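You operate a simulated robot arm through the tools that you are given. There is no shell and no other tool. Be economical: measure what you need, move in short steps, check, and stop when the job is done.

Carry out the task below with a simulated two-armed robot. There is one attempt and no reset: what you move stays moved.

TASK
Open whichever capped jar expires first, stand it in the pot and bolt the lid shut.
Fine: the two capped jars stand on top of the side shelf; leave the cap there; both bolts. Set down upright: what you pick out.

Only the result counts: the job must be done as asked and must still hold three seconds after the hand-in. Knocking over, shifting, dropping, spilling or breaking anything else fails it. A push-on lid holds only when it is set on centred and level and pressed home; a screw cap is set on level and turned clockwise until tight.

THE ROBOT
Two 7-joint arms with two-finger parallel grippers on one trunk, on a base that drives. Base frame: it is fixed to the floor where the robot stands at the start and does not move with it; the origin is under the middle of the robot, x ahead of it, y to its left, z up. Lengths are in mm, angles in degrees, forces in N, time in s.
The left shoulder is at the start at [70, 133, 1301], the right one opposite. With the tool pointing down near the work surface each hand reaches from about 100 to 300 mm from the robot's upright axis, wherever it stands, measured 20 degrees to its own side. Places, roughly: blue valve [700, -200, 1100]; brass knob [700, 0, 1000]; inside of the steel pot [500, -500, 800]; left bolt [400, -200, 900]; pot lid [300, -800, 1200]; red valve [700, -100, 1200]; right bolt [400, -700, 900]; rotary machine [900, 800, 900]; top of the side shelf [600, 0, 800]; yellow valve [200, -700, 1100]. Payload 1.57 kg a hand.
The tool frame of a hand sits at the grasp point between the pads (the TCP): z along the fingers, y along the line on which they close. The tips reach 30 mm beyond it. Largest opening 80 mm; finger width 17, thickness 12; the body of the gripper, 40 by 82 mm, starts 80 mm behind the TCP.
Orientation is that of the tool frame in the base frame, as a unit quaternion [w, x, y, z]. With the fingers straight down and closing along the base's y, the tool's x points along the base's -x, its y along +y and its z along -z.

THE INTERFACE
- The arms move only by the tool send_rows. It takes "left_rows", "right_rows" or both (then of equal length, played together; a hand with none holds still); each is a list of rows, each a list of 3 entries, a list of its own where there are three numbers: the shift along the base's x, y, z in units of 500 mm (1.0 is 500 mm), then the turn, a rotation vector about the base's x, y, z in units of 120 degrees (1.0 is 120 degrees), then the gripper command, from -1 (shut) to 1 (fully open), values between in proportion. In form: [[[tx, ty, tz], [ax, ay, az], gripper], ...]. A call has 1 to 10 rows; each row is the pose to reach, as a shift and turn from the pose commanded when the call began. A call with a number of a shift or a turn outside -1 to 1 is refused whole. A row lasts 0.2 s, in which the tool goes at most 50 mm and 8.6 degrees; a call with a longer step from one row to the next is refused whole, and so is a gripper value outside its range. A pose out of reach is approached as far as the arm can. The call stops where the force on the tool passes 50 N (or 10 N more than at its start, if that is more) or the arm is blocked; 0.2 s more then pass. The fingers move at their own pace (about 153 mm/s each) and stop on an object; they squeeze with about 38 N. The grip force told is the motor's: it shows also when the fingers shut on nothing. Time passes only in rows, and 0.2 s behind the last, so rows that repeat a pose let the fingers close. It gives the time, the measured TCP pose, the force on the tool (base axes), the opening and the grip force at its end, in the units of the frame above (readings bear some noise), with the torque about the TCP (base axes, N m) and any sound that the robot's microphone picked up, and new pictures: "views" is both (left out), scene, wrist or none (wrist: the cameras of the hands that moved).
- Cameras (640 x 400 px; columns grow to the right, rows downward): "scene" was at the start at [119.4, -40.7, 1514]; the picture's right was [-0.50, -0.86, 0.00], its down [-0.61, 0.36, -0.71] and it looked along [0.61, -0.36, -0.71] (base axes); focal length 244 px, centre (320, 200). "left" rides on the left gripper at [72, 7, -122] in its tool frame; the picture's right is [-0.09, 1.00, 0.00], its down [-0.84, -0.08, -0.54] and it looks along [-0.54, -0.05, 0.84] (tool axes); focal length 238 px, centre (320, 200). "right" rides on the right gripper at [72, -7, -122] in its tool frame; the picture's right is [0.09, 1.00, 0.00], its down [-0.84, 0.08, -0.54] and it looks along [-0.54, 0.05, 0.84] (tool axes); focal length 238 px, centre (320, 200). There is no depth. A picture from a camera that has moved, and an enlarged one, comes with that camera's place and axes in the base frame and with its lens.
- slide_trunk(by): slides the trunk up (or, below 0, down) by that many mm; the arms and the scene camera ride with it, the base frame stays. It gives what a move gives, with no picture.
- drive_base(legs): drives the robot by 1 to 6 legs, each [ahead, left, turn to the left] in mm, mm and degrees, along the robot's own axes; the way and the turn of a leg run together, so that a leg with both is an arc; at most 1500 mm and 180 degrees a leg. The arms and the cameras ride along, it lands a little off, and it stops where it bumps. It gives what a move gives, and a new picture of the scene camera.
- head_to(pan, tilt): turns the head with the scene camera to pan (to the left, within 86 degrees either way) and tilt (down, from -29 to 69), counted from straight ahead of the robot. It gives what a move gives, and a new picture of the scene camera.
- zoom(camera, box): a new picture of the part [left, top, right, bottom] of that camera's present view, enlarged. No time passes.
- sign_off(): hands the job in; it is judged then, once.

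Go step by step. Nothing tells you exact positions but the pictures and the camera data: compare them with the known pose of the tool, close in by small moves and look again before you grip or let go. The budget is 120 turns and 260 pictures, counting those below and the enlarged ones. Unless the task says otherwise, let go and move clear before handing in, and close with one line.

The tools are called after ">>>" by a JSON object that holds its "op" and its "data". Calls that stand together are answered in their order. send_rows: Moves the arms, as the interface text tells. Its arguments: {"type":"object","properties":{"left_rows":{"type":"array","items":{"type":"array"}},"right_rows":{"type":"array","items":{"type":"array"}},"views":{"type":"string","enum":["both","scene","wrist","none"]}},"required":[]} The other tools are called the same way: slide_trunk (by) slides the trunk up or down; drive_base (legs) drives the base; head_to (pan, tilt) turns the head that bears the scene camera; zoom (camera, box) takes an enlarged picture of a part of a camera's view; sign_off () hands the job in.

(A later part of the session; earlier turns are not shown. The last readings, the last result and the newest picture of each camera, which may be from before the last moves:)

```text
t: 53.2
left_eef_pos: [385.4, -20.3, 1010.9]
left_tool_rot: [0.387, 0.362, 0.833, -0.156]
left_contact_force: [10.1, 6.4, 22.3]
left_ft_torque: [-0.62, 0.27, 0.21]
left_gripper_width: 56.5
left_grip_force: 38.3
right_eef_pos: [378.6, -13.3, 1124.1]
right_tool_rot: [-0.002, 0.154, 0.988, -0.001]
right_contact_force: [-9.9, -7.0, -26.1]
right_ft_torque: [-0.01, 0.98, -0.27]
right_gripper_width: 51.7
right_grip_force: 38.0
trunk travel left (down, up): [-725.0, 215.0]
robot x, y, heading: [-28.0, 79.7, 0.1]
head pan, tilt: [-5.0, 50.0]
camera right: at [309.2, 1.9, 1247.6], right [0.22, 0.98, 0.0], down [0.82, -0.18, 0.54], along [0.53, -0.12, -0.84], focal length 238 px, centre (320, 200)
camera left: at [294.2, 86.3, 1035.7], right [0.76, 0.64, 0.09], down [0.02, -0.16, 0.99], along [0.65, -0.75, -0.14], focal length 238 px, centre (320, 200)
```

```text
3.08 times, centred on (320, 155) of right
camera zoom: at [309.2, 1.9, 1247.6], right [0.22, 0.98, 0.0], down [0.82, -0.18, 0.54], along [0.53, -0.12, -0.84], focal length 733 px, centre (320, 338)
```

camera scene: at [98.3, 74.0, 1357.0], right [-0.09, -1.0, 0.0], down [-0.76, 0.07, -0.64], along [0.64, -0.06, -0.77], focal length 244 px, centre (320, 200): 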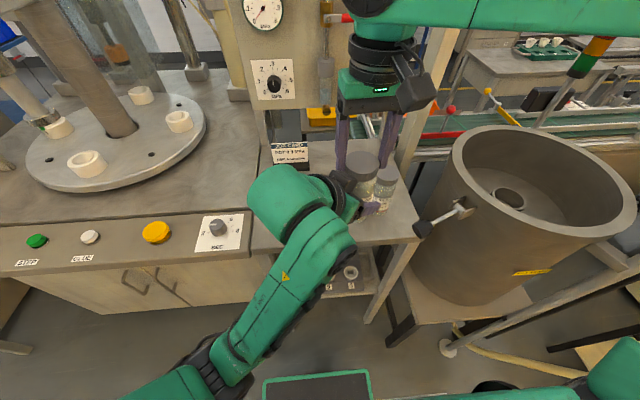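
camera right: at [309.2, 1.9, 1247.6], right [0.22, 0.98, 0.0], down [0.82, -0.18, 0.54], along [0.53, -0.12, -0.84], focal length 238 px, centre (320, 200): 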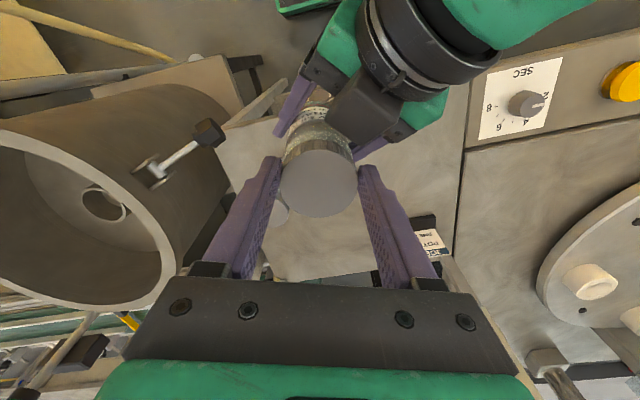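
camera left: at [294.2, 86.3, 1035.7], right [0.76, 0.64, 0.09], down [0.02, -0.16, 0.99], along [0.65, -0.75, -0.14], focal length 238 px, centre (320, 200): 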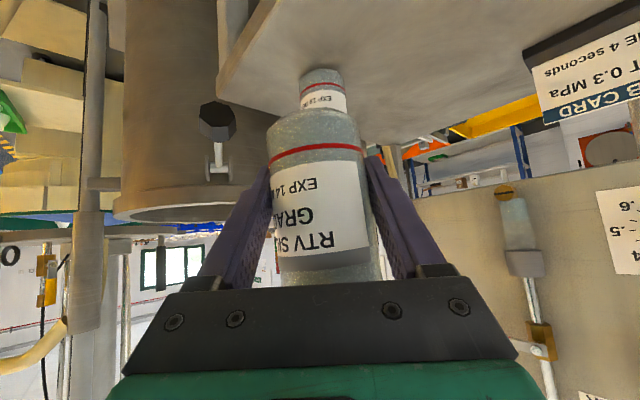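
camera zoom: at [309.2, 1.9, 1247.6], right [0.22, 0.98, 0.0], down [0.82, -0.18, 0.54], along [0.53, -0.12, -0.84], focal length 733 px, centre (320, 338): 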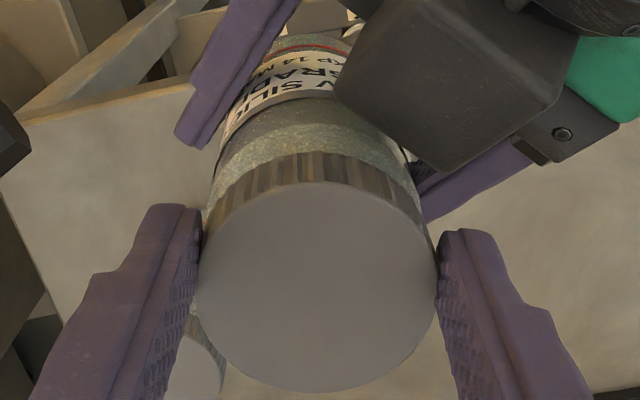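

The cap has risen several millimetres relative to the other jar, so it is unscrewing; the last stroke bound because my lift tests skewed the jar. I'll release the cap, lift the right hand clear, and look at the jar's attitude.

>>> {"op": "send_rows", "data": {"right_rows": [[[0, 0, 0], [0, 0, 0], 0.45], [[0, 0, 0], [0, 0, 0], 0.5], [[0, 0, 0.04], [0, 0, 0], 0.5], [[0, 0, 0.1], [0, 0, -0.06], 0.5], [[0, 0, 0.14], [0, 0, -0.12], 0.8]], "left_rows": [[[0, 0, 0], [0, 0, 0], -1], [[0, 0, 0], [0, 0, 0], -1], [[0, 0, 0], [0, 0, 0], -1], [[0, 0, 0], [0, 0, 0], -1], [[0, 0, 0], [0, 0, 0], -1]], "views": "both"}}

>>> {"op": "zoom", "data": {"camera": "scene", "box": [330, 140, 410, 220]}}

```text
t: 54.4
left_eef_pos: [386.0, -19.7, 1009.6]
left_tool_rot: [0.386, 0.362, 0.834, -0.156]
left_contact_force: [0.6, -0.8, -2.7]
left_ft_torque: [0.01, 0.0, -0.02]
left_gripper_width: 56.1
left_grip_force: 38.2
right_eef_pos: [381.7, -14.1, 1193.7]
right_tool_rot: [-0.002, 0.278, 0.961, 0.0]
right_contact_force: [1.0, 0.1, 0.2]
right_ft_torque: [-0.02, 0.0, -0.02]
right_gripper_width: 72.1
right_grip_force: 0.1
trunk travel left (down, up): [-725.0, 215.0]
robot x, y, heading: [-31.2, 82.5, 0.1]
head pan, tilt: [-5.0, 50.0]
camera scene: at [99.2, 73.8, 1356.9], right [-0.09, -1.0, 0.0], down [-0.76, 0.07, -0.64], along [0.64, -0.06, -0.77], focal length 244 px, centre (320, 200)
camera right: at [316.7, 19.4, 1317.1], right [0.45, 0.89, 0.0], down [0.75, -0.38, 0.54], along [0.48, -0.25, -0.84], focal length 238 px, centre (320, 200)
camera left: at [294.6, 86.1, 1035.6], right [0.76, 0.64, 0.09], down [0.02, -0.16, 0.99], along [0.65, -0.75, -0.14], focal length 238 px, centre (320, 200)
```

scene: 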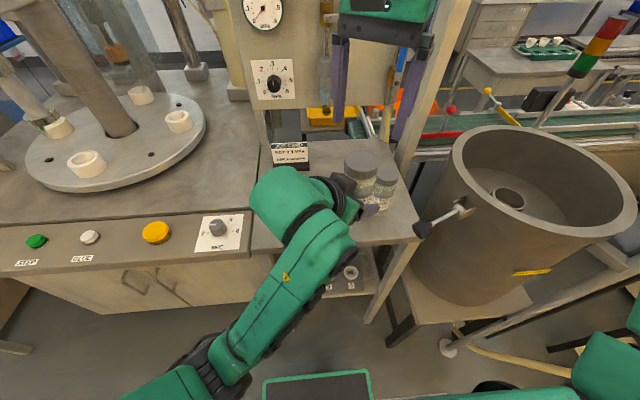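
right: 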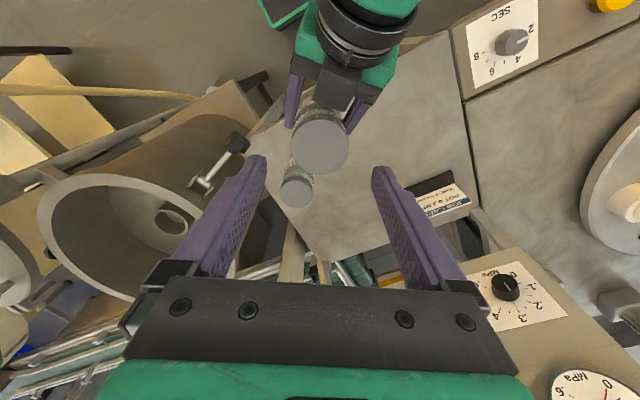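
left: 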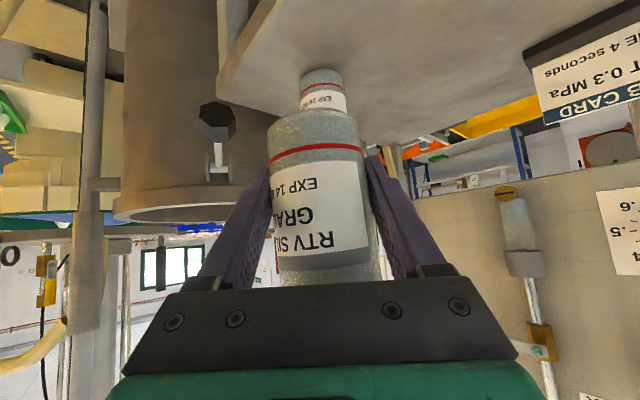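

```text
5.00 times, centred on (370, 180) of scene
camera zoom: at [99.2, 73.8, 1356.9], right [-0.09, -1.0, 0.0], down [-0.76, 0.07, -0.64], along [0.64, -0.06, -0.77], focal length 1220 px, centre (70, 300)
```

zoom: 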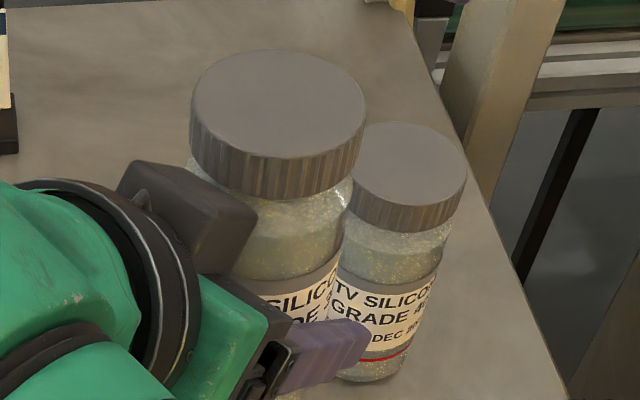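

The cap top is at about [380, −14, 1107], having risen on its thread, and the jar leans about 3°. I'll level it with the left hand, turn the right hand back high above, and re-measure.

>>> {"op": "send_rows", "data": {"right_rows": [[[0, 0, 0], [0, 0, -0.065], 0.8], [[0, 0, 0], [0, 0, -0.13], 0.8], [[0, 0, 0], [0, 0, -0.195], 0.8], [[-0.004, -0.003, 0], [0, 0, -0.26], 0.8], [[-0.01, -0.007, -0.02], [0, 0, -0.325], 0.8], [[-0.01, -0.007, -0.06], [0, 0, -0.39], 0.8], [[-0.01, -0.007, -0.07], [0, 0, -0.44], 0.8], [[-0.01, -0.007, -0.07], [0, 0, -0.44], 0.8]], "left_rows": [[[0, 0, 0], [0.008, -0.009, 0], -1], [[0, 0, 0], [0.016, -0.019, 0], -1], [[0, 0, 0], [0.016, -0.019, 0], -1], [[0, 0, 0], [0.016, -0.019, 0], -1], [[0, 0, 0], [0.016, -0.019, 0], -1], [[0, 0, 0], [0.016, -0.019, 0], -1], [[0, 0, 0], [0.016, -0.019, 0], -1], [[0, 0, 0], [0.016, -0.019, 0], -1]], "views": "both"}}

>>> {"op": "zoom", "data": {"camera": "right", "box": [250, 70, 390, 210]}}

```text
t: 56.2
left_eef_pos: [384.8, -20.2, 1010.9]
left_tool_rot: [0.397, 0.372, 0.828, -0.136]
left_contact_force: [0.3, 0.7, -1.7]
left_ft_torque: [-0.02, 0.03, 0.04]
left_gripper_width: 55.8
left_grip_force: 37.7
right_eef_pos: [374.3, -17.7, 1159.5]
right_tool_rot: [-0.001, 0.677, 0.736, 0.0]
right_contact_force: [-0.5, 0.8, -0.3]
right_ft_torque: [-0.02, 0.0, 0.01]
right_gripper_width: 71.7
right_grip_force: 0.0
trunk travel left (down, up): [-725.0, 215.0]
robot x, y, heading: [-26.7, 80.8, -0.2]
head pan, tilt: [-5.0, 50.0]
camera scene: at [98.3, 74.0, 1357.0], right [-0.09, -1.0, 0.0], down [-0.76, 0.07, -0.64], along [0.64, -0.06, -0.77], focal length 244 px, centre (320, 200)
camera right: at [361.8, 53.5, 1282.6], right [0.98, 0.18, 0.0], down [0.15, -0.83, 0.54], along [0.09, -0.53, -0.84], focal length 238 px, centre (320, 200)
camera left: at [292.9, 85.3, 1035.7], right [0.76, 0.64, 0.14], down [-0.01, -0.2, 0.98], along [0.65, -0.74, -0.14], focal length 238 px, centre (320, 200)
```

scene: 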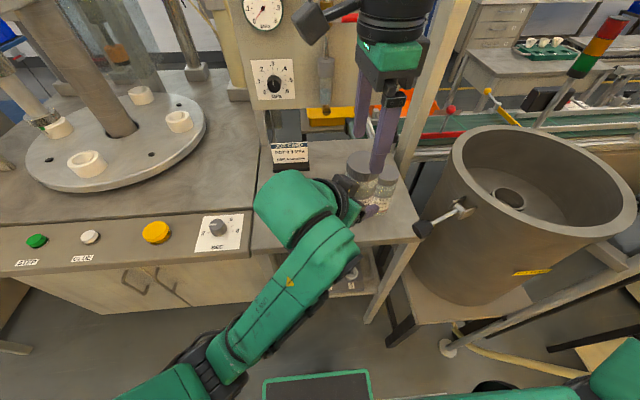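
right: 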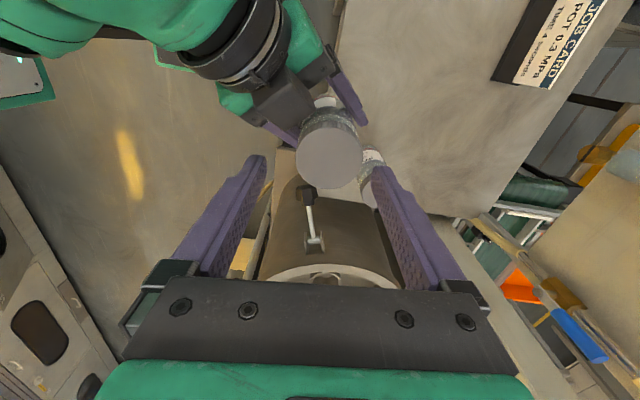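
left: 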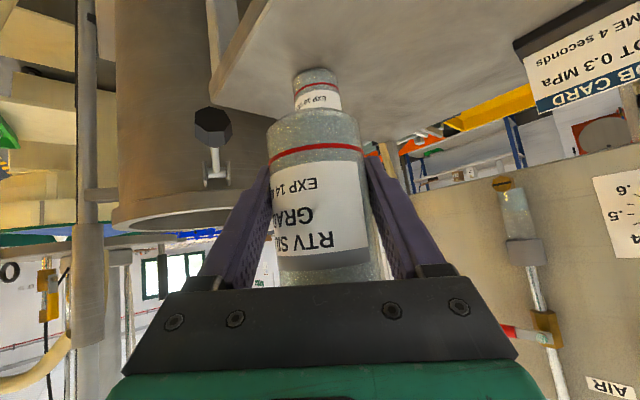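

```text
2.86 times, centred on (320, 140) of right
camera zoom: at [361.8, 53.5, 1282.6], right [0.98, 0.18, 0.0], down [0.15, -0.83, 0.54], along [0.09, -0.53, -0.84], focal length 681 px, centre (320, 371)
```

zoom: 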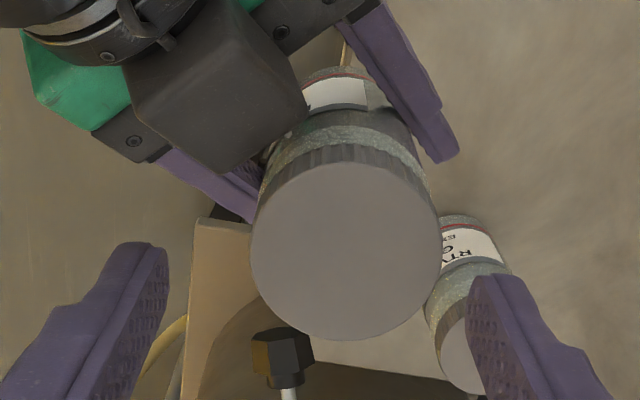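

The cap is centred at about [380.5, −17, 1107]. I'll descend, grip, and turn with a small rise along the thread.

>>> {"op": "send_rows", "data": {"right_rows": [[[0.006, 0.0005, 0], [0, 0, 0], 0.8], [[0.0125, 0.001, -0.03], [0, 0, 0], 0.8], [[0.0125, 0.001, -0.06], [0, 0, 0], 0.8], [[0.0125, 0.001, -0.075], [0, 0, 0], 0.8], [[0.0125, 0.001, -0.075], [0, 0, 0], 0.8], [[0.0125, 0.001, -0.075], [0, 0, 0], -1], [[0.0125, 0.001, -0.075], [0, 0, 0], -1]], "views": "none"}}

>>> {"op": "send_rows", "data": {"right_rows": [[[0, 0, 0], [0, 0, 0.07], -1], [[0, 0, 0], [0, 0, 0.14], -1], [[0, 0, 0.001], [0, 0, 0.21], -1], [[0, 0, 0.001], [0, 0, 0.28], -1], [[0, 0, 0.002], [0, 0, 0.35], -1], [[0, 0, 0.002], [0, 0, 0.42], -1], [[0, 0, 0.003], [0, 0, 0.49], -1], [[0, 0, 0.003], [0, 0, 0.56], -1], [[0, 0, 0.004], [0, 0, 0.63], -1]], "views": "wrist"}}

>>> {"op": "zoom", "data": {"camera": "scene", "box": [330, 140, 410, 220]}}

```text
t: 57.8
left_eef_pos: [384.9, -19.7, 1010.5]
left_tool_rot: [0.397, 0.371, 0.829, -0.135]
left_contact_force: [0.2, 1.3, -2.6]
left_ft_torque: [-0.21, 0.21, 0.09]
left_gripper_width: 55.9
left_grip_force: 38.8
right_eef_pos: [382.2, -16.8, 1121.3]
right_tool_rot: [0.0, 0.676, 0.737, 0.001]
right_contact_force: [-0.4, -1.0, -0.7]
right_ft_torque: [0.05, -0.21, -0.09]
right_gripper_width: 52.0
right_grip_force: 38.3
trunk travel left (down, up): [-725.0, 215.0]
robot x, y, heading: [-26.7, 78.1, -0.1]
head pan, tilt: [-5.0, 50.0]
```

```text
t: 59.8
left_eef_pos: [384.6, -18.2, 1010.2]
left_tool_rot: [0.396, 0.369, 0.83, -0.134]
left_contact_force: [18.8, 14.5, -4.5]
left_ft_torque: [-1.3, 1.18, 0.79]
left_gripper_width: 57.6
left_grip_force: 37.7
right_eef_pos: [380.2, -17.5, 1124.2]
right_tool_rot: [-0.003, 0.08, 0.997, -0.003]
right_contact_force: [-18.3, -14.8, 1.1]
right_ft_torque: [-0.4, 0.94, -0.85]
right_gripper_width: 49.6
right_grip_force: 38.0
trunk travel left (down, up): [-725.0, 215.0]
robot x, y, heading: [-24.5, 78.2, -0.3]
head pan, tilt: [-5.0, 50.0]
camera right: at [308.5, -11.7, 1247.5], right [0.07, 1.0, 0.0], down [0.84, -0.06, 0.54], along [0.54, -0.04, -0.84], focal length 238 px, centre (320, 200)
```

right: 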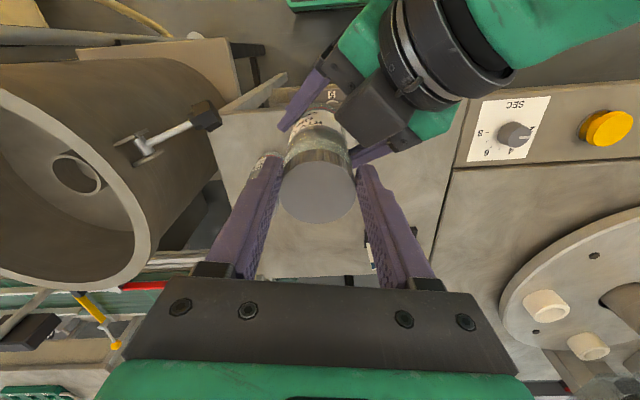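

```text
5.00 times, centred on (370, 180) of scene
camera zoom: at [98.5, 74.0, 1357.0], right [-0.09, -1.0, 0.0], down [-0.76, 0.07, -0.64], along [0.64, -0.06, -0.77], focal length 1220 px, centre (70, 300)
```

zoom: 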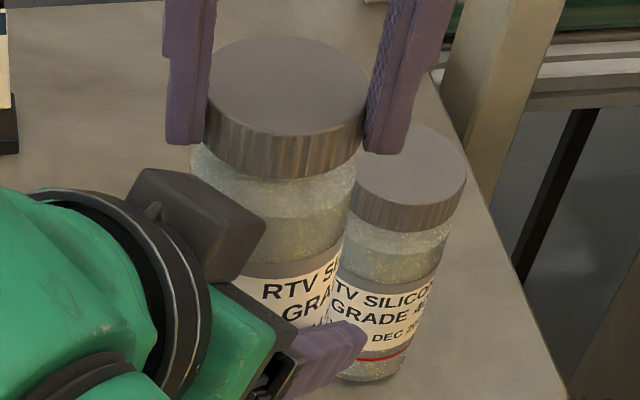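

The jar turns with the cap in the left grip, and the side force shows my turning axis is several millimetres off in y. I'll release and re-close at this orientation to read the centring force.

>>> {"op": "send_rows", "data": {"right_rows": [[[0, 0, 0], [0, 0, 0], 0.5], [[0, 0, 0], [0, 0, 0], 0.6], [[0, 0, 0], [0, 0, 0], 0.6], [[0, 0, 0], [0, 0, 0], -1], [[0, 0, 0], [0, 0, 0], -1], [[0, 0, 0], [0, 0, 0], -1]], "left_rows": [[[0, 0, 0], [0, 0, 0], -1], [[0, 0, 0], [0, 0, 0], -1], [[0, 0, 0], [0, 0, 0], -1], [[0, 0, 0], [0, 0, 0], -1], [[0, 0, 0], [0, 0, 0], -1], [[0, 0, 0], [0, 0, 0], -1]], "views": "wrist"}}

```text
t: 61.2
left_eef_pos: [385.6, -17.9, 1010.5]
left_tool_rot: [0.397, 0.37, 0.829, -0.134]
left_contact_force: [6.3, 27.5, -4.0]
left_ft_torque: [-1.6, 0.64, 0.19]
left_gripper_width: 57.4
left_grip_force: 37.7
right_eef_pos: [380.7, -18.9, 1124.0]
right_tool_rot: [-0.003, 0.081, 0.997, -0.004]
right_contact_force: [-7.2, -25.8, 2.4]
right_ft_torque: [-1.38, 0.08, -0.31]
right_gripper_width: 51.6
right_grip_force: 38.0
trunk travel left (down, up): [-725.0, 215.0]
robot x, y, heading: [-27.1, 79.3, -0.3]
head pan, tilt: [-5.0, 50.0]
camera right: at [308.8, -12.1, 1247.4], right [0.07, 1.0, -0.01], down [0.84, -0.06, 0.54], along [0.54, -0.05, -0.84], focal length 238 px, centre (320, 200)
camera left: at [293.3, 86.0, 1035.6], right [0.75, 0.64, 0.14], down [-0.01, -0.2, 0.98], along [0.66, -0.74, -0.14], focal length 238 px, centre (320, 200)
```

right: 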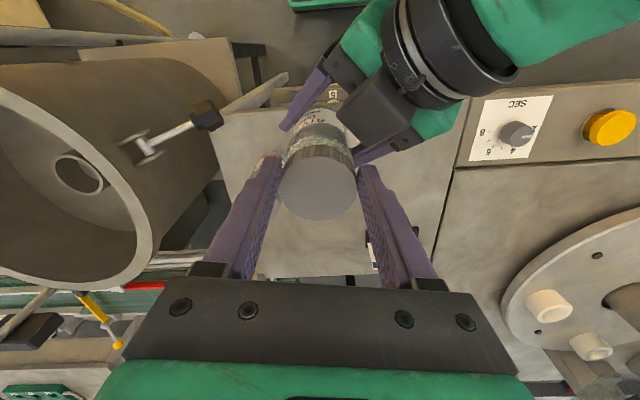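
left: 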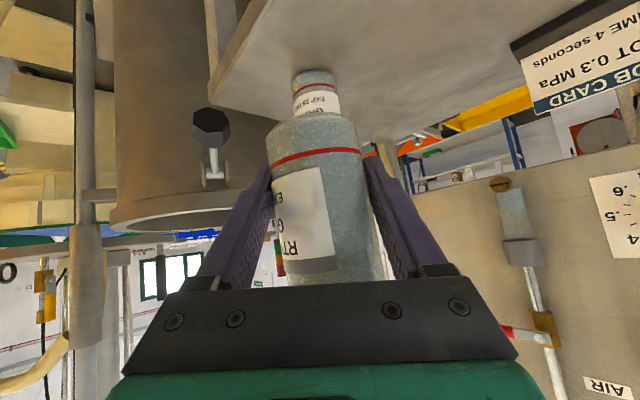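

Closing here gives −26 N in y: the cap's true axis lies some 6 mm further in −y. I'll shift the right hand accordingly and see if the force drops.

>>> {"op": "send_rows", "data": {"right_rows": [[[-0.002, -0.006, 0], [0, 0, 0], -1], [[-0.004, -0.012, 0], [0, 0, 0], -1], [[-0.004, -0.012, 0], [0, 0, 0], -1]], "left_rows": [[[0, 0, 0], [0, 0, 0], -1], [[0, 0, 0], [0, 0, 0], -1], [[0, 0, 0], [0, 0, 0], -1]], "views": "wrist"}}

```text
t: 62.0
left_eef_pos: [384.4, -20.2, 1009.9]
left_tool_rot: [0.397, 0.373, 0.828, -0.137]
left_contact_force: [7.5, -2.1, -4.9]
left_ft_torque: [0.19, 0.66, -0.02]
left_gripper_width: 57.2
left_grip_force: 37.7
right_eef_pos: [379.1, -22.1, 1124.4]
right_tool_rot: [-0.002, 0.081, 0.997, 0.001]
right_contact_force: [-8.8, 1.5, 1.6]
right_ft_torque: [0.05, 0.24, 0.03]
right_gripper_width: 50.9
right_grip_force: 38.4
trunk travel left (down, up): [-725.0, 215.0]
robot x, y, heading: [-27.3, 75.7, -0.1]
head pan, tilt: [-5.0, 50.0]
camera right: at [306.7, -16.7, 1247.5], right [0.07, 1.0, 0.0], down [0.84, -0.06, 0.54], along [0.54, -0.04, -0.84], focal length 238 px, centre (320, 200)
camera left: at [292.9, 84.5, 1035.5], right [0.76, 0.63, 0.14], down [-0.02, -0.2, 0.98], along [0.65, -0.75, -0.14], focal length 238 px, centre (320, 200)
```

right: 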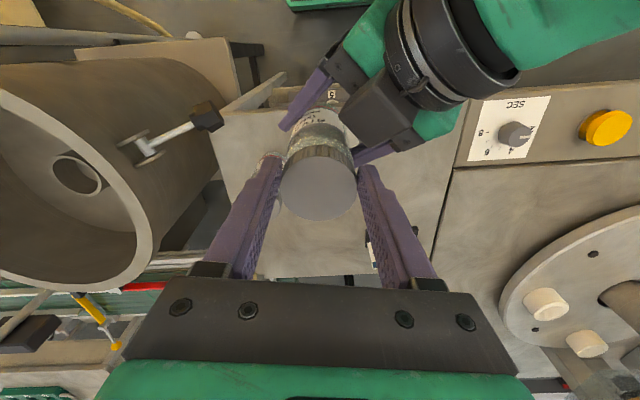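
left: 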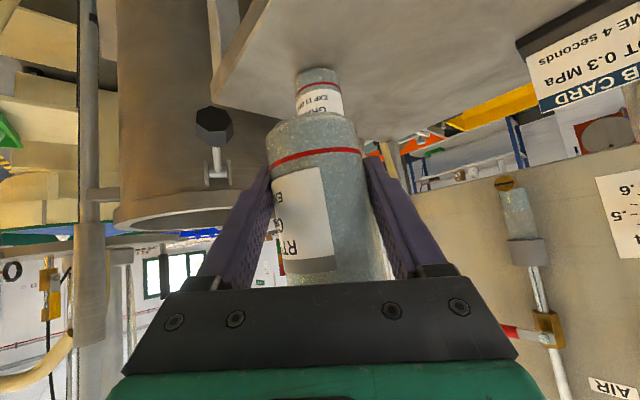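

Side force in y is gone at y≈−22. Now back-turn with loose fingers about this axis, grip, and check.

>>> {"op": "send_rows", "data": {"right_rows": [[[0, 0, 0], [0, 0, 0], 0.6], [[0, 0, 0], [0, 0, -0.07], 0.6], [[0, 0, 0], [0, 0, -0.14], 0.6], [[0, 0, 0], [0, 0, -0.21], 0.6], [[0, 0, 0], [0, 0, -0.28], 0.6], [[0, 0, 0], [0, 0, -0.35], 0.6], [[0, 0, 0], [0, 0, -0.42], 0.6], [[0, 0, 0], [0, 0, -0.49], 0.6], [[0, 0, 0], [0, 0, -0.56], 0.6], [[0, 0, 0], [0, 0, -0.63], 0.6]], "views": "none"}}

>>> {"op": "send_rows", "data": {"right_rows": [[[0, 0, 0], [0, 0, 0], -1], [[0, 0, 0], [0, 0, 0], -1], [[0, 0, 0], [0, 0, 0], -1]], "views": "wrist"}}

```text
t: 64.2
left_eef_pos: [384.2, -19.9, 1010.3]
left_tool_rot: [0.396, 0.372, 0.829, -0.135]
left_contact_force: [-3.3, -1.6, -2.1]
left_ft_torque: [0.17, -0.26, -0.08]
left_gripper_width: 55.2
left_grip_force: 38.3
right_eef_pos: [379.8, -24.6, 1123.2]
right_tool_rot: [-0.001, 0.677, 0.736, 0.0]
right_contact_force: [3.9, 2.3, 0.1]
right_ft_torque: [0.08, -0.08, 0.06]
right_gripper_width: 66.8
right_grip_force: 1.0
trunk travel left (down, up): [-725.0, 215.0]
robot x, y, heading: [-29.3, 80.0, -0.1]
head pan, tilt: [-5.0, 50.0]
```

```text
t: 65.0
left_eef_pos: [384.4, -21.3, 1010.4]
left_tool_rot: [0.397, 0.372, 0.828, -0.136]
left_contact_force: [-25.8, -2.6, -2.5]
left_ft_torque: [0.18, -1.43, -0.13]
left_gripper_width: 54.7
left_grip_force: 37.9
right_eef_pos: [381.5, -23.2, 1123.7]
right_tool_rot: [0.0, 0.676, 0.737, 0.002]
right_contact_force: [26.1, 4.0, 0.1]
right_ft_torque: [0.19, -1.59, 0.05]
right_gripper_width: 52.0
right_grip_force: 38.0
trunk travel left (down, up): [-725.0, 215.0]
robot x, y, heading: [-25.8, 83.5, 0.1]
head pan, tilt: [-5.0, 50.0]
camera right: at [366.5, 48.0, 1247.6], right [0.98, 0.18, 0.0], down [0.15, -0.83, 0.54], along [0.1, -0.53, -0.84], focal length 238 px, centre (320, 200)
```

right: 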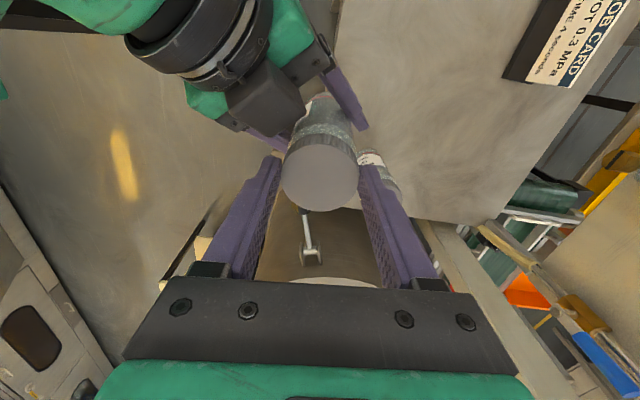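

Now +26 N in x: the cap axis is about 6 mm further in +x, i.e. [385, −22], matching the left hand's grasp point. Correcting, then turning.

>>> {"op": "send_rows", "data": {"right_rows": [[[0.006, 0, 0], [0, 0, 0], -1], [[0.012, 0.001, 0], [0, 0, 0], -1], [[0.012, 0.001, 0], [0, 0, 0], -1]], "views": "none"}}

>>> {"op": "send_rows", "data": {"right_rows": [[[0, 0, 0], [0, 0, 0.07], -1], [[0, 0, 0], [0, 0, 0.14], -1], [[0, 0, 0.001], [0, 0, 0.21], -1], [[0, 0, 0.001], [0, 0, 0.28], -1], [[0, 0, 0.002], [0, 0, 0.35], -1]], "views": "none"}}

>>> {"op": "send_rows", "data": {"right_rows": [[[0, 0, 0], [0, 0, 0.07], -1], [[0, 0, 0], [0, 0, 0.14], -1], [[0, 0, 0.001], [0, 0, 0.21], -1], [[0, 0, 0.001], [0, 0, 0.28], -1]], "left_rows": [[[0, 0, 0], [0, 0, 0], -1], [[0, 0, 0], [0, 0, 0], -1], [[0, 0, 0], [0, 0, 0], -1], [[0, 0, 0], [0, 0, 0], -1]], "views": "wrist"}}

```text
t: 65.8
left_eef_pos: [385.9, -17.9, 1010.2]
left_tool_rot: [0.396, 0.371, 0.829, -0.134]
left_contact_force: [11.5, -10.7, -8.8]
left_ft_torque: [0.61, 0.51, 0.09]
left_gripper_width: 54.9
left_grip_force: 38.3
right_eef_pos: [384.3, -22.7, 1123.4]
right_tool_rot: [-0.004, 0.674, 0.739, -0.001]
right_contact_force: [-11.7, 12.3, 4.4]
right_ft_torque: [0.78, 0.71, -0.01]
right_gripper_width: 52.2
right_grip_force: 37.9
trunk travel left (down, up): [-725.0, 215.0]
robot x, y, heading: [-28.7, 81.8, 0.2]
head pan, tilt: [-5.0, 50.0]
```

```text
t: 67.0
left_eef_pos: [385.6, -19.1, 1010.0]
left_tool_rot: [0.397, 0.37, 0.829, -0.135]
left_contact_force: [12.8, 6.7, -0.2]
left_ft_torque: [-0.54, 1.16, 0.2]
left_gripper_width: 54.7
left_grip_force: 37.7
right_eef_pos: [384.8, -24.2, 1124.0]
right_tool_rot: [-0.002, 0.364, 0.931, -0.002]
right_contact_force: [-12.9, -6.4, -2.5]
right_ft_torque: [-0.14, 0.36, -0.12]
right_gripper_width: 52.1
right_grip_force: 38.5
trunk travel left (down, up): [-725.0, 215.0]
robot x, y, heading: [-26.3, 82.4, 0.0]
head pan, tilt: [-5.0, 50.0]
```

```text
t: 68.0
left_eef_pos: [385.3, -18.4, 1010.8]
left_tool_rot: [0.396, 0.371, 0.829, -0.135]
left_contact_force: [10.6, 17.8, -3.6]
left_ft_torque: [-1.5, 0.92, 0.31]
left_gripper_width: 55.3
left_grip_force: 38.2
right_eef_pos: [385.5, -24.1, 1126.2]
right_tool_rot: [-0.001, 0.08, 0.997, -0.002]
right_contact_force: [-10.0, -18.3, 0.1]
right_ft_torque: [-0.59, 0.28, -0.25]
right_gripper_width: 51.8
right_grip_force: 37.8
trunk travel left (down, up): [-725.0, 215.0]
robot x, y, heading: [-28.5, 82.8, -0.1]
head pan, tilt: [-5.0, 50.0]
camera right: at [313.1, -17.9, 1248.6], right [0.07, 1.0, 0.0], down [0.84, -0.06, 0.54], along [0.54, -0.04, -0.84], focal length 238 px, centre (320, 200)
camera left: at [293.1, 85.6, 1035.7], right [0.76, 0.64, 0.14], down [-0.01, -0.2, 0.98], along [0.65, -0.74, -0.14], focal length 238 px, centre (320, 200)
```

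right: 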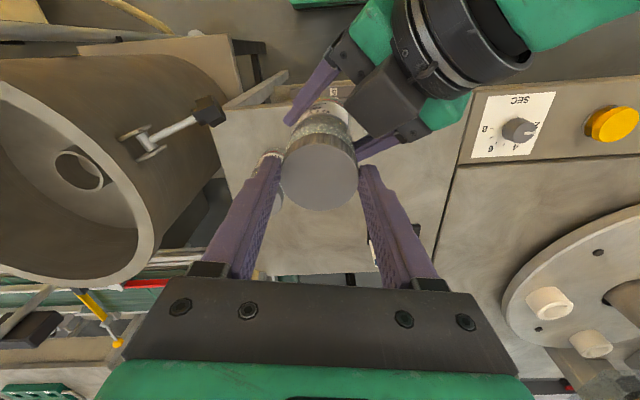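
left: 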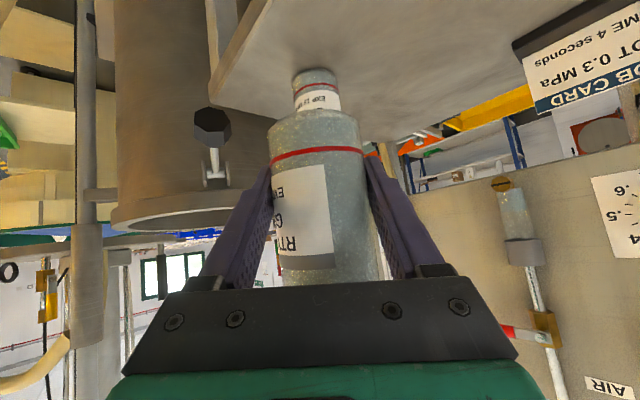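

This time the cap turned and the jar did not. The jar sits flush in the pads again, so I'll undo the 3° left-hand correction and turn back for the next stroke, re-centring on the way.

>>> {"op": "send_rows", "data": {"right_rows": [[[0, 0, 0], [0, 0, 0], 0.6], [[0, 0, 0], [0, 0, 0], 0.6], [[0.002, 0, 0], [0, 0, 0], 0.6], [[0.002, 0, 0], [0, 0, 0], 0.6], [[0.002, 0, 0], [0, 0, 0], -1], [[0.002, 0, 0], [0, 0, 0], -1], [[0.002, 0, 0], [0, 0, 0], -1]], "left_rows": [[[0, 0, 0], [0, 0, 0], -1], [[0, 0, 0], [0, 0, 0], -1], [[0, 0, 0], [-0.008, 0.009, 0], -1], [[0, 0, 0], [-0.016, 0.019, 0], -1], [[0, 0, 0], [-0.016, 0.019, 0], -1], [[0, 0, 0], [-0.016, 0.019, 0], -1], [[0, 0, 0], [-0.016, 0.019, 0], -1]], "views": "none"}}

>>> {"op": "zoom", "data": {"camera": "scene", "box": [330, 140, 410, 220]}}

```text
t: 69.6
left_eef_pos: [384.8, -19.6, 1010.7]
left_tool_rot: [0.386, 0.362, 0.834, -0.157]
left_contact_force: [-0.5, -0.1, -2.6]
left_ft_torque: [0.02, 0.02, 0.0]
left_gripper_width: 55.2
left_grip_force: 38.1
right_eef_pos: [386.1, -24.0, 1125.5]
right_tool_rot: [-0.002, 0.082, 0.997, -0.001]
right_contact_force: [0.5, -0.1, -0.8]
right_ft_torque: [0.0, -0.02, -0.01]
right_gripper_width: 51.7
right_grip_force: 38.4
trunk travel left (down, up): [-725.0, 215.0]
robot x, y, heading: [-28.4, 81.4, -0.1]
head pan, tilt: [-5.0, 50.0]
```

```text
5.00 times, centred on (370, 180) of scene
camera zoom: at [98.5, 74.0, 1357.0], right [-0.09, -1.0, 0.0], down [-0.76, 0.07, -0.64], along [0.64, -0.06, -0.77], focal length 1220 px, centre (70, 300)
```

zoom: 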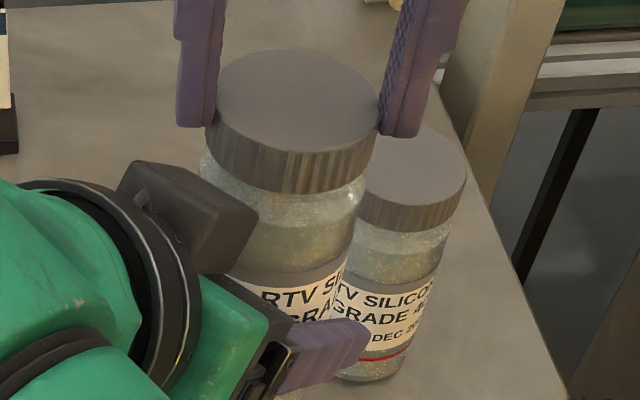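

All forces are zero now and the cap looks slightly offset — it may be free. Gentle lift test.

>>> {"op": "send_rows", "data": {"right_rows": [[[0, 0, 0.005], [0, 0, 0], -1], [[0, 0, 0.01], [0, 0, 0], -1]], "views": "none"}}

>>> {"op": "zoom", "data": {"camera": "scene", "box": [330, 140, 410, 220]}}

```text
t: 70.2
left_eef_pos: [384.5, -19.5, 1011.6]
left_tool_rot: [0.386, 0.363, 0.834, -0.157]
left_contact_force: [0.5, -0.2, -2.5]
left_ft_torque: [-0.01, 0.02, -0.02]
left_gripper_width: 54.9
left_grip_force: 37.8
right_eef_pos: [386.1, -23.3, 1129.9]
right_tool_rot: [0.0, 0.082, 0.997, -0.001]
right_contact_force: [0.0, -0.2, 0.1]
right_ft_torque: [-0.01, -0.03, -0.01]
right_gripper_width: 51.8
right_grip_force: 38.1
trunk travel left (down, up): [-725.0, 215.0]
robot x, y, heading: [-30.3, 80.6, -0.1]
head pan, tilt: [-5.0, 50.0]
```

```text
5.00 times, centred on (370, 180) of scene
camera zoom: at [98.5, 74.0, 1357.0], right [-0.09, -1.0, 0.0], down [-0.76, 0.07, -0.64], along [0.64, -0.06, -0.77], focal length 1220 px, centre (70, 300)
```

zoom: 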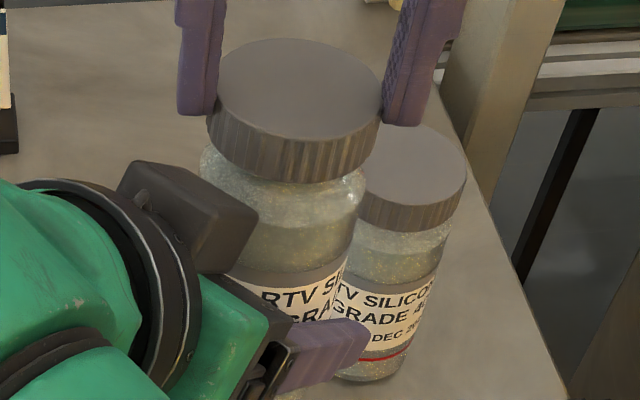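

The cap is off. Lifting it straight up 60 mm.

>>> {"op": "send_rows", "data": {"right_rows": [[[0, 0, 0.04], [0, 0, 0], -1], [[0, 0, 0.08], [0, 0, 0], -1], [[0, 0, 0.12], [0, 0, 0], -1], [[0, -0.06, 0.16], [0, 0, 0], -1], [[0, -0.12, 0.16], [0, 0, 0], -1]], "views": "both"}}

>>> {"op": "zoom", "data": {"camera": "scene", "box": [320, 120, 420, 220]}}

```text
t: 71.4
left_eef_pos: [383.8, -21.3, 1009.8]
left_tool_rot: [0.386, 0.363, 0.834, -0.156]
left_contact_force: [-0.3, -0.4, -1.8]
left_ft_torque: [0.02, 0.01, 0.02]
left_gripper_width: 55.1
left_grip_force: 38.1
right_eef_pos: [385.4, -83.6, 1210.3]
right_tool_rot: [0.0, 0.082, 0.997, 0.0]
right_contact_force: [0.4, 0.1, -0.1]
right_ft_torque: [0.03, -0.01, 0.01]
right_gripper_width: 51.6
right_grip_force: 37.2
trunk travel left (down, up): [-725.0, 215.0]
robot x, y, heading: [-28.7, 79.3, 0.1]
head pan, tilt: [-5.0, 50.0]
camera scene: at [98.1, 72.5, 1357.0], right [-0.09, -1.0, 0.0], down [-0.76, 0.07, -0.64], along [0.64, -0.06, -0.77], focal length 244 px, centre (320, 200)
camera right: at [314.0, -78.0, 1333.5], right [0.07, 1.0, 0.0], down [0.84, -0.06, 0.54], along [0.54, -0.04, -0.84], focal length 238 px, centre (320, 200)
```

scene: 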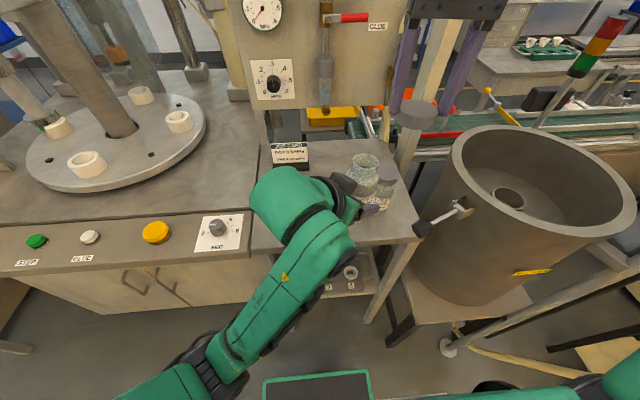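
right: 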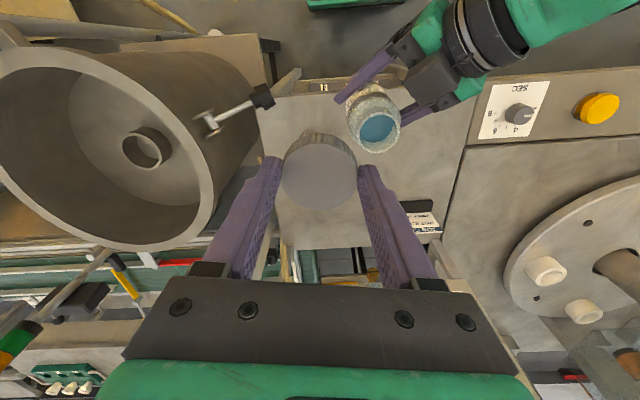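

```text
4.00 times, centred on (370, 170) of scene
camera zoom: at [98.1, 72.5, 1357.0], right [-0.09, -1.0, 0.0], down [-0.76, 0.07, -0.64], along [0.64, -0.06, -0.77], focal length 976 px, centre (120, 320)
```

zoom: 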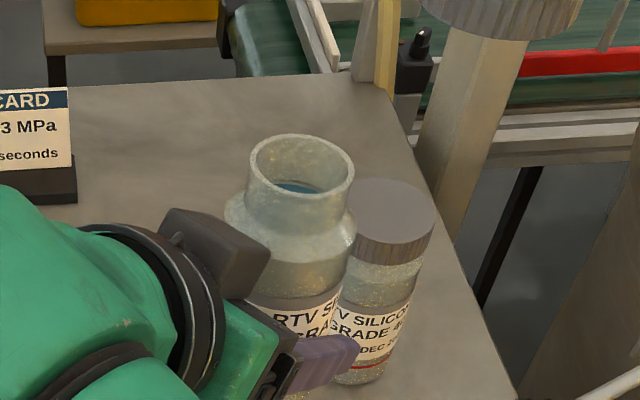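

The jar is open and level with liquid in it. The left hand now carries it back over the shelf and down to just above the surface.

>>> {"op": "send_rows", "data": {"left_rows": [[[0.04, 0.016, 0], [0, 0, 0], -1], [[0.09, 0.038, 0], [0, 0, 0], -1], [[0.14, 0.06, 0], [0, 0, 0], -1], [[0.18, 0.076, 0], [0, 0, 0], -1], [[0.192, 0.082, -0.03], [0, 0, 0], -1], [[0.192, 0.082, -0.08], [0, 0, 0], -1], [[0.192, 0.082, -0.13], [0, 0, 0], -1], [[0.192, 0.082, -0.18], [0, 0, 0], -1], [[0.192, 0.082, -0.22], [0, 0, 0], -1], [[0.192, 0.082, -0.23], [0, 0, 0], -1]], "views": "both"}}

```text
t: 73.6
left_eef_pos: [480.7, 22.0, 895.7]
left_tool_rot: [0.386, 0.363, 0.833, -0.157]
left_contact_force: [-0.7, 0.1, -3.2]
left_ft_torque: [0.03, 0.02, 0.01]
left_gripper_width: 55.4
left_grip_force: 38.1
right_eef_pos: [387.2, -82.3, 1210.4]
right_tool_rot: [-0.003, 0.081, 0.997, -0.001]
right_contact_force: [-0.1, 1.1, 0.2]
right_ft_torque: [-0.05, 0.0, 0.0]
right_gripper_width: 51.6
right_grip_force: 37.9
trunk travel left (down, up): [-725.0, 215.0]
robot x, y, heading: [-27.8, 80.1, 0.1]
head pan, tilt: [-5.0, 50.0]
camera scene: at [98.6, 74.0, 1357.0], right [-0.09, -1.0, 0.0], down [-0.76, 0.07, -0.64], along [0.64, -0.06, -0.77], focal length 244 px, centre (320, 200)
camera left: at [390.2, 127.3, 920.9], right [0.76, 0.64, 0.09], down [0.02, -0.16, 0.99], along [0.65, -0.75, -0.14], focal length 238 px, centre (320, 200)
```

scene: 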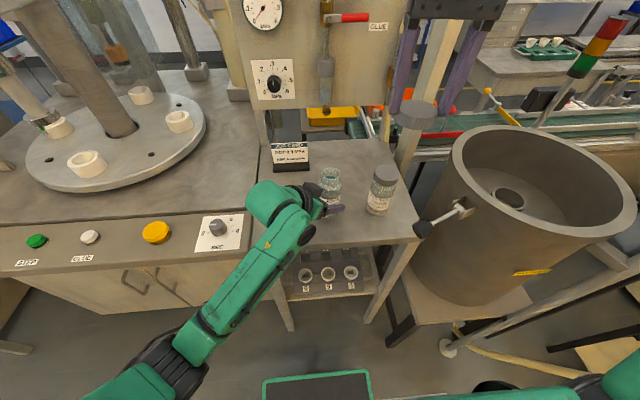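
left: 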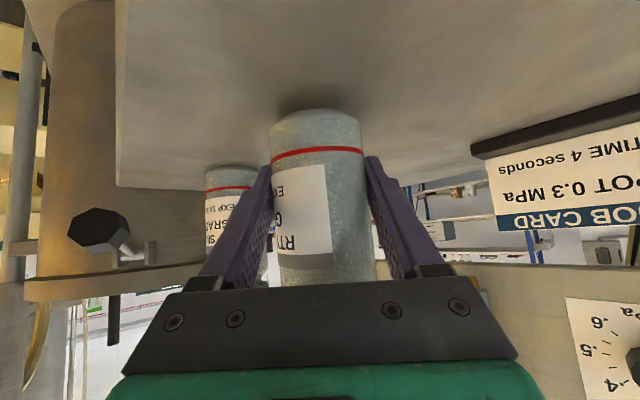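

About 8 mm to go. Lowering in 2 mm steps.

>>> {"op": "send_rows", "data": {"left_rows": [[[0, 0, -0.004], [0, 0, 0], -1], [[0, 0, -0.008], [0, 0, 0], -1], [[0, 0, -0.012], [0, 0, 0], -1], [[0, 0, -0.016], [0, 0, 0], -1]], "views": "wrist"}}

```text
t: 74.6
left_eef_pos: [479.9, 21.5, 891.2]
left_tool_rot: [0.39, 0.362, 0.832, -0.157]
left_contact_force: [3.4, 0.0, 13.8]
left_ft_torque: [-0.35, -0.4, 0.11]
left_gripper_width: 54.9
left_grip_force: 38.1
right_eef_pos: [385.1, -82.1, 1211.3]
right_tool_rot: [0.0, 0.082, 0.997, -0.001]
right_contact_force: [-0.1, -0.5, -0.4]
right_ft_torque: [-0.03, -0.01, -0.01]
right_gripper_width: 51.9
right_grip_force: 38.0
trunk travel left (down, up): [-725.0, 215.0]
robot x, y, heading: [-29.4, 81.5, 0.2]
head pan, tilt: [-5.0, 50.0]
camera left: at [389.6, 127.2, 915.8], right [0.76, 0.64, 0.09], down [0.02, -0.16, 0.99], along [0.65, -0.75, -0.13], focal length 238 px, centre (320, 200)
```

left: 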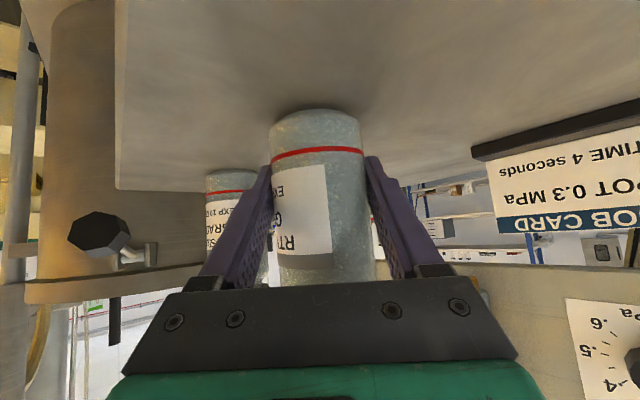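

It's on the shelf. I'll relieve the push by 2 mm, open gently, then back off along the fingers.

>>> {"op": "send_rows", "data": {"left_rows": [[[0, 0, 0.003], [0, 0, 0], -1], [[0, 0, 0.003], [0, 0, 0], 0.42], [[0, 0, 0.003], [0, 0, 0], 0.6], [[0, 0, 0.003], [0, 0, 0], 1], [[0, 0, 0.003], [0, 0, 0], 1]], "views": "wrist"}}

```text
t: 75.8
left_eef_pos: [481.6, 21.0, 888.1]
left_tool_rot: [0.386, 0.362, 0.834, -0.156]
left_contact_force: [0.3, -0.1, 1.2]
left_ft_torque: [0.01, -0.02, -0.01]
left_gripper_width: 80.2
left_grip_force: 0.1
right_eef_pos: [387.3, -82.7, 1209.9]
right_tool_rot: [-0.001, 0.082, 0.997, -0.001]
right_contact_force: [0.0, 0.1, 0.1]
right_ft_torque: [0.04, 0.03, 0.02]
right_gripper_width: 51.8
right_grip_force: 38.1
trunk travel left (down, up): [-725.0, 215.0]
robot x, y, heading: [-32.7, 79.5, -0.0]
head pan, tilt: [-5.0, 50.0]
camera left: at [389.9, 127.3, 914.7], right [0.76, 0.64, 0.09], down [0.02, -0.16, 0.99], along [0.65, -0.75, -0.14], focal length 238 px, centre (320, 200)
```

left: 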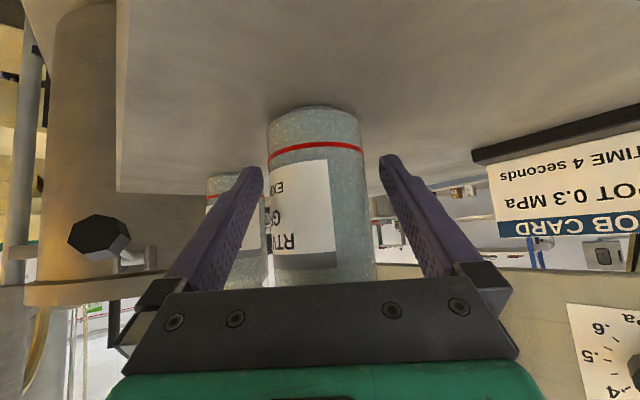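

The jar stands. Backing the left hand off along its approach and out to the left.

>>> {"op": "send_rows", "data": {"left_rows": [[[-0.04, 0.042, 0.05], [0, 0, 0], 1], [[-0.08, 0.084, 0.1], [0, 0, 0], 1], [[-0.12, 0.126, 0.15], [0, 0, 0], 1], [[-0.17, 0.17, 0.2], [0, 0, 0], 1], [[-0.22, 0.22, 0.25], [0, 0, 0], 1], [[-0.26, 0.27, 0.3], [0, 0, 0], 1], [[-0.28, 0.32, 0.35], [0, 0, 0], 1]], "views": "both"}}

```text
t: 77.6
left_eef_pos: [388.0, 179.1, 990.9]
left_tool_rot: [0.345, 0.387, 0.853, -0.057]
left_contact_force: [0.7, 0.6, 0.2]
left_ft_torque: [-0.01, -0.02, 0.01]
left_gripper_width: 80.0
left_grip_force: 0.2
left hand out of reach, approached as far as the arm can: row 5, 6, 7
right_eef_pos: [386.7, -81.8, 1210.2]
right_tool_rot: [-0.001, 0.082, 0.997, -0.002]
right_contact_force: [0.5, -0.5, 0.2]
right_ft_torque: [0.0, 0.01, -0.01]
right_gripper_width: 51.7
right_grip_force: 38.2
trunk travel left (down, up): [-725.0, 215.0]
robot x, y, heading: [-27.5, 76.5, 0.1]
head pan, tilt: [-5.0, 50.0]
stopped in row 7 (left hand): the arm was blocked; the commanded pose is now the measured one
camera scene: at [98.8, 75.4, 1357.0], right [-0.09, -1.0, 0.0], down [-0.76, 0.07, -0.64], along [0.64, -0.06, -0.77], focal length 244 px, centre (320, 200)
camera left: at [293.6, 274.1, 1038.3], right [0.74, 0.63, 0.23], down [0.04, -0.38, 0.93], along [0.67, -0.68, -0.3], focal length 238 px, centre (320, 200)
```

scene: 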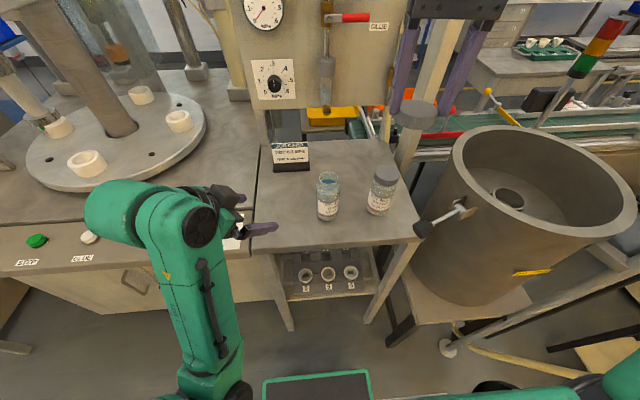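
left: 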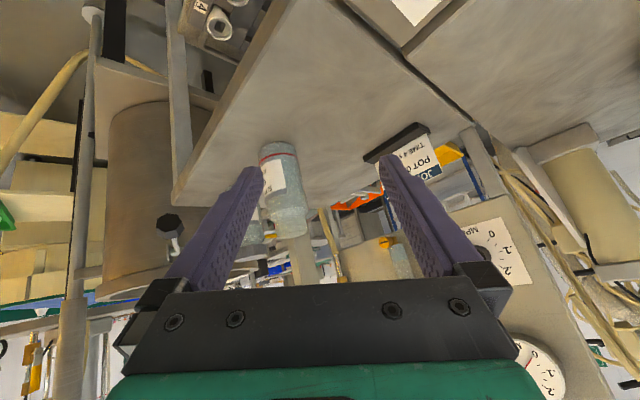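

Both jars stand. The right arm can set the cap down if the robot is closer, so I'll drive forward 108 mm and left 20 mm; the left hand stays clear above the bench.

>>> {"op": "drive_base", "data": {"legs": [[108, 20, 0]]}}

```text
t: 78.8
left_eef_pos: [493.7, 199.5, 990.5]
left_tool_rot: [0.345, 0.388, 0.853, -0.058]
left_contact_force: [-0.4, -0.3, 0.4]
left_ft_torque: [-0.01, -0.02, -0.01]
left_gripper_width: 79.9
left_grip_force: 0.0
right_eef_pos: [492.3, -62.7, 1210.7]
right_tool_rot: [-0.001, 0.082, 0.997, -0.001]
right_contact_force: [-0.3, -0.1, 0.2]
right_ft_torque: [0.0, -0.02, 0.02]
right_gripper_width: 51.9
right_grip_force: 37.8
trunk travel left (down, up): [-725.0, 215.0]
robot x, y, heading: [81.3, 98.3, 0.2]
head pan, tilt: [-5.0, 50.0]
camera scene: at [203.7, 94.1, 1357.2], right [-0.09, -1.0, 0.0], down [-0.76, 0.07, -0.64], along [0.64, -0.06, -0.77], focal length 244 px, centre (320, 200)
```

scene: 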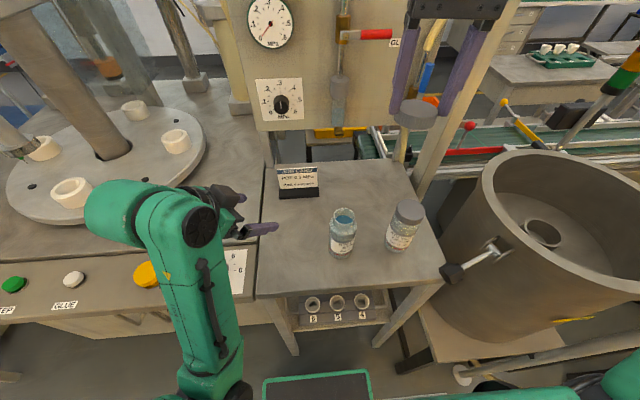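

I'll place the cap in the free front spot near [430, −46]. Moving over it and down in stages.

>>> {"op": "send_rows", "data": {"right_rows": [[[-0.062, 0.017, 0], [0, 0, 0], -1], [[-0.124, 0.034, 0], [0, 0, 0], -1], [[-0.124, 0.034, -0.08], [0, 0, 0], -1], [[-0.124, 0.034, -0.16], [0, 0, 0], -1], [[-0.124, 0.034, -0.24], [0, 0, 0], -1], [[-0.124, 0.034, -0.32], [0, 0, 0], -1], [[-0.124, 0.034, -0.4], [0, 0, 0], -1], [[-0.124, 0.034, -0.46], [0, 0, 0], -1], [[-0.124, 0.034, -0.52], [0, 0, 0], -1], [[-0.124, 0.034, -0.56], [0, 0, 0], -1]], "views": "both"}}

```text
t: 81.0
left_eef_pos: [494.0, 198.9, 990.6]
left_tool_rot: [0.344, 0.387, 0.854, -0.056]
left_contact_force: [-0.2, 0.2, 0.0]
left_ft_torque: [-0.01, -0.01, 0.02]
left_gripper_width: 80.0
left_grip_force: 0.0
right_eef_pos: [430.7, -45.0, 929.4]
right_tool_rot: [-0.002, 0.082, 0.997, 0.0]
right_contact_force: [-1.1, 0.6, -0.1]
right_ft_torque: [0.02, 0.0, 0.03]
right_gripper_width: 51.6
right_grip_force: 38.7
trunk travel left (down, up): [-725.0, 215.0]
robot x, y, heading: [78.9, 100.2, 0.2]
head pan, tilt: [-5.0, 50.0]
camera scene: at [205.3, 94.1, 1357.0], right [-0.09, -1.0, 0.0], down [-0.76, 0.07, -0.64], along [0.64, -0.06, -0.77], focal length 244 px, centre (320, 200)
camera right: at [358.9, -39.2, 1052.5], right [0.07, 1.0, 0.0], down [0.84, -0.06, 0.54], along [0.54, -0.04, -0.84], focal length 238 px, centre (320, 200)
```

scene: 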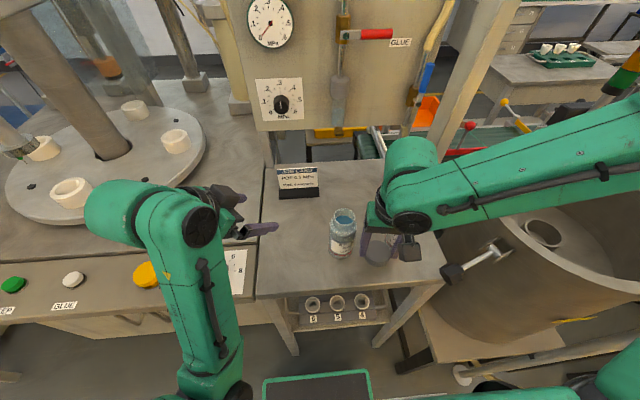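
right: 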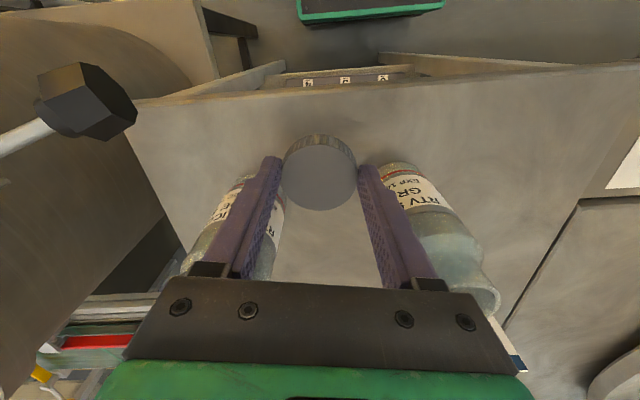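

Clear on both sides. Lowering toward the shelf.

>>> {"op": "send_rows", "data": {"right_rows": [[[0, 0, -0.04], [0, 0, 0], -1], [[0, 0, -0.07], [0, 0, 0], -1], [[0, 0, -0.078], [0, 0, 0], -1], [[0, 0, -0.084], [0, 0, 0], -1], [[0, 0, -0.088], [0, 0, 0], -1]], "views": "none"}}

```text
t: 82.4
left_eef_pos: [489.7, 197.8, 993.3]
left_tool_rot: [0.346, 0.388, 0.852, -0.056]
left_contact_force: [1.0, 0.7, 0.3]
left_ft_torque: [0.01, -0.03, 0.0]
left_gripper_width: 80.1
left_grip_force: 0.1
right_eef_pos: [430.8, -44.8, 890.0]
right_tool_rot: [0.006, 0.081, 0.997, -0.001]
right_contact_force: [-8.1, -2.5, 25.9]
right_ft_torque: [-0.11, 0.4, -0.06]
right_gripper_width: 51.9
right_grip_force: 38.2
trunk travel left (down, up): [-725.0, 215.0]
robot x, y, heading: [77.4, 95.6, 0.1]
head pan, tilt: [-5.0, 50.0]
stopped in row 5 (right hand): the force on the tool passed its limit (the readings are from after the stop); the commanded pose is now the measured one
```

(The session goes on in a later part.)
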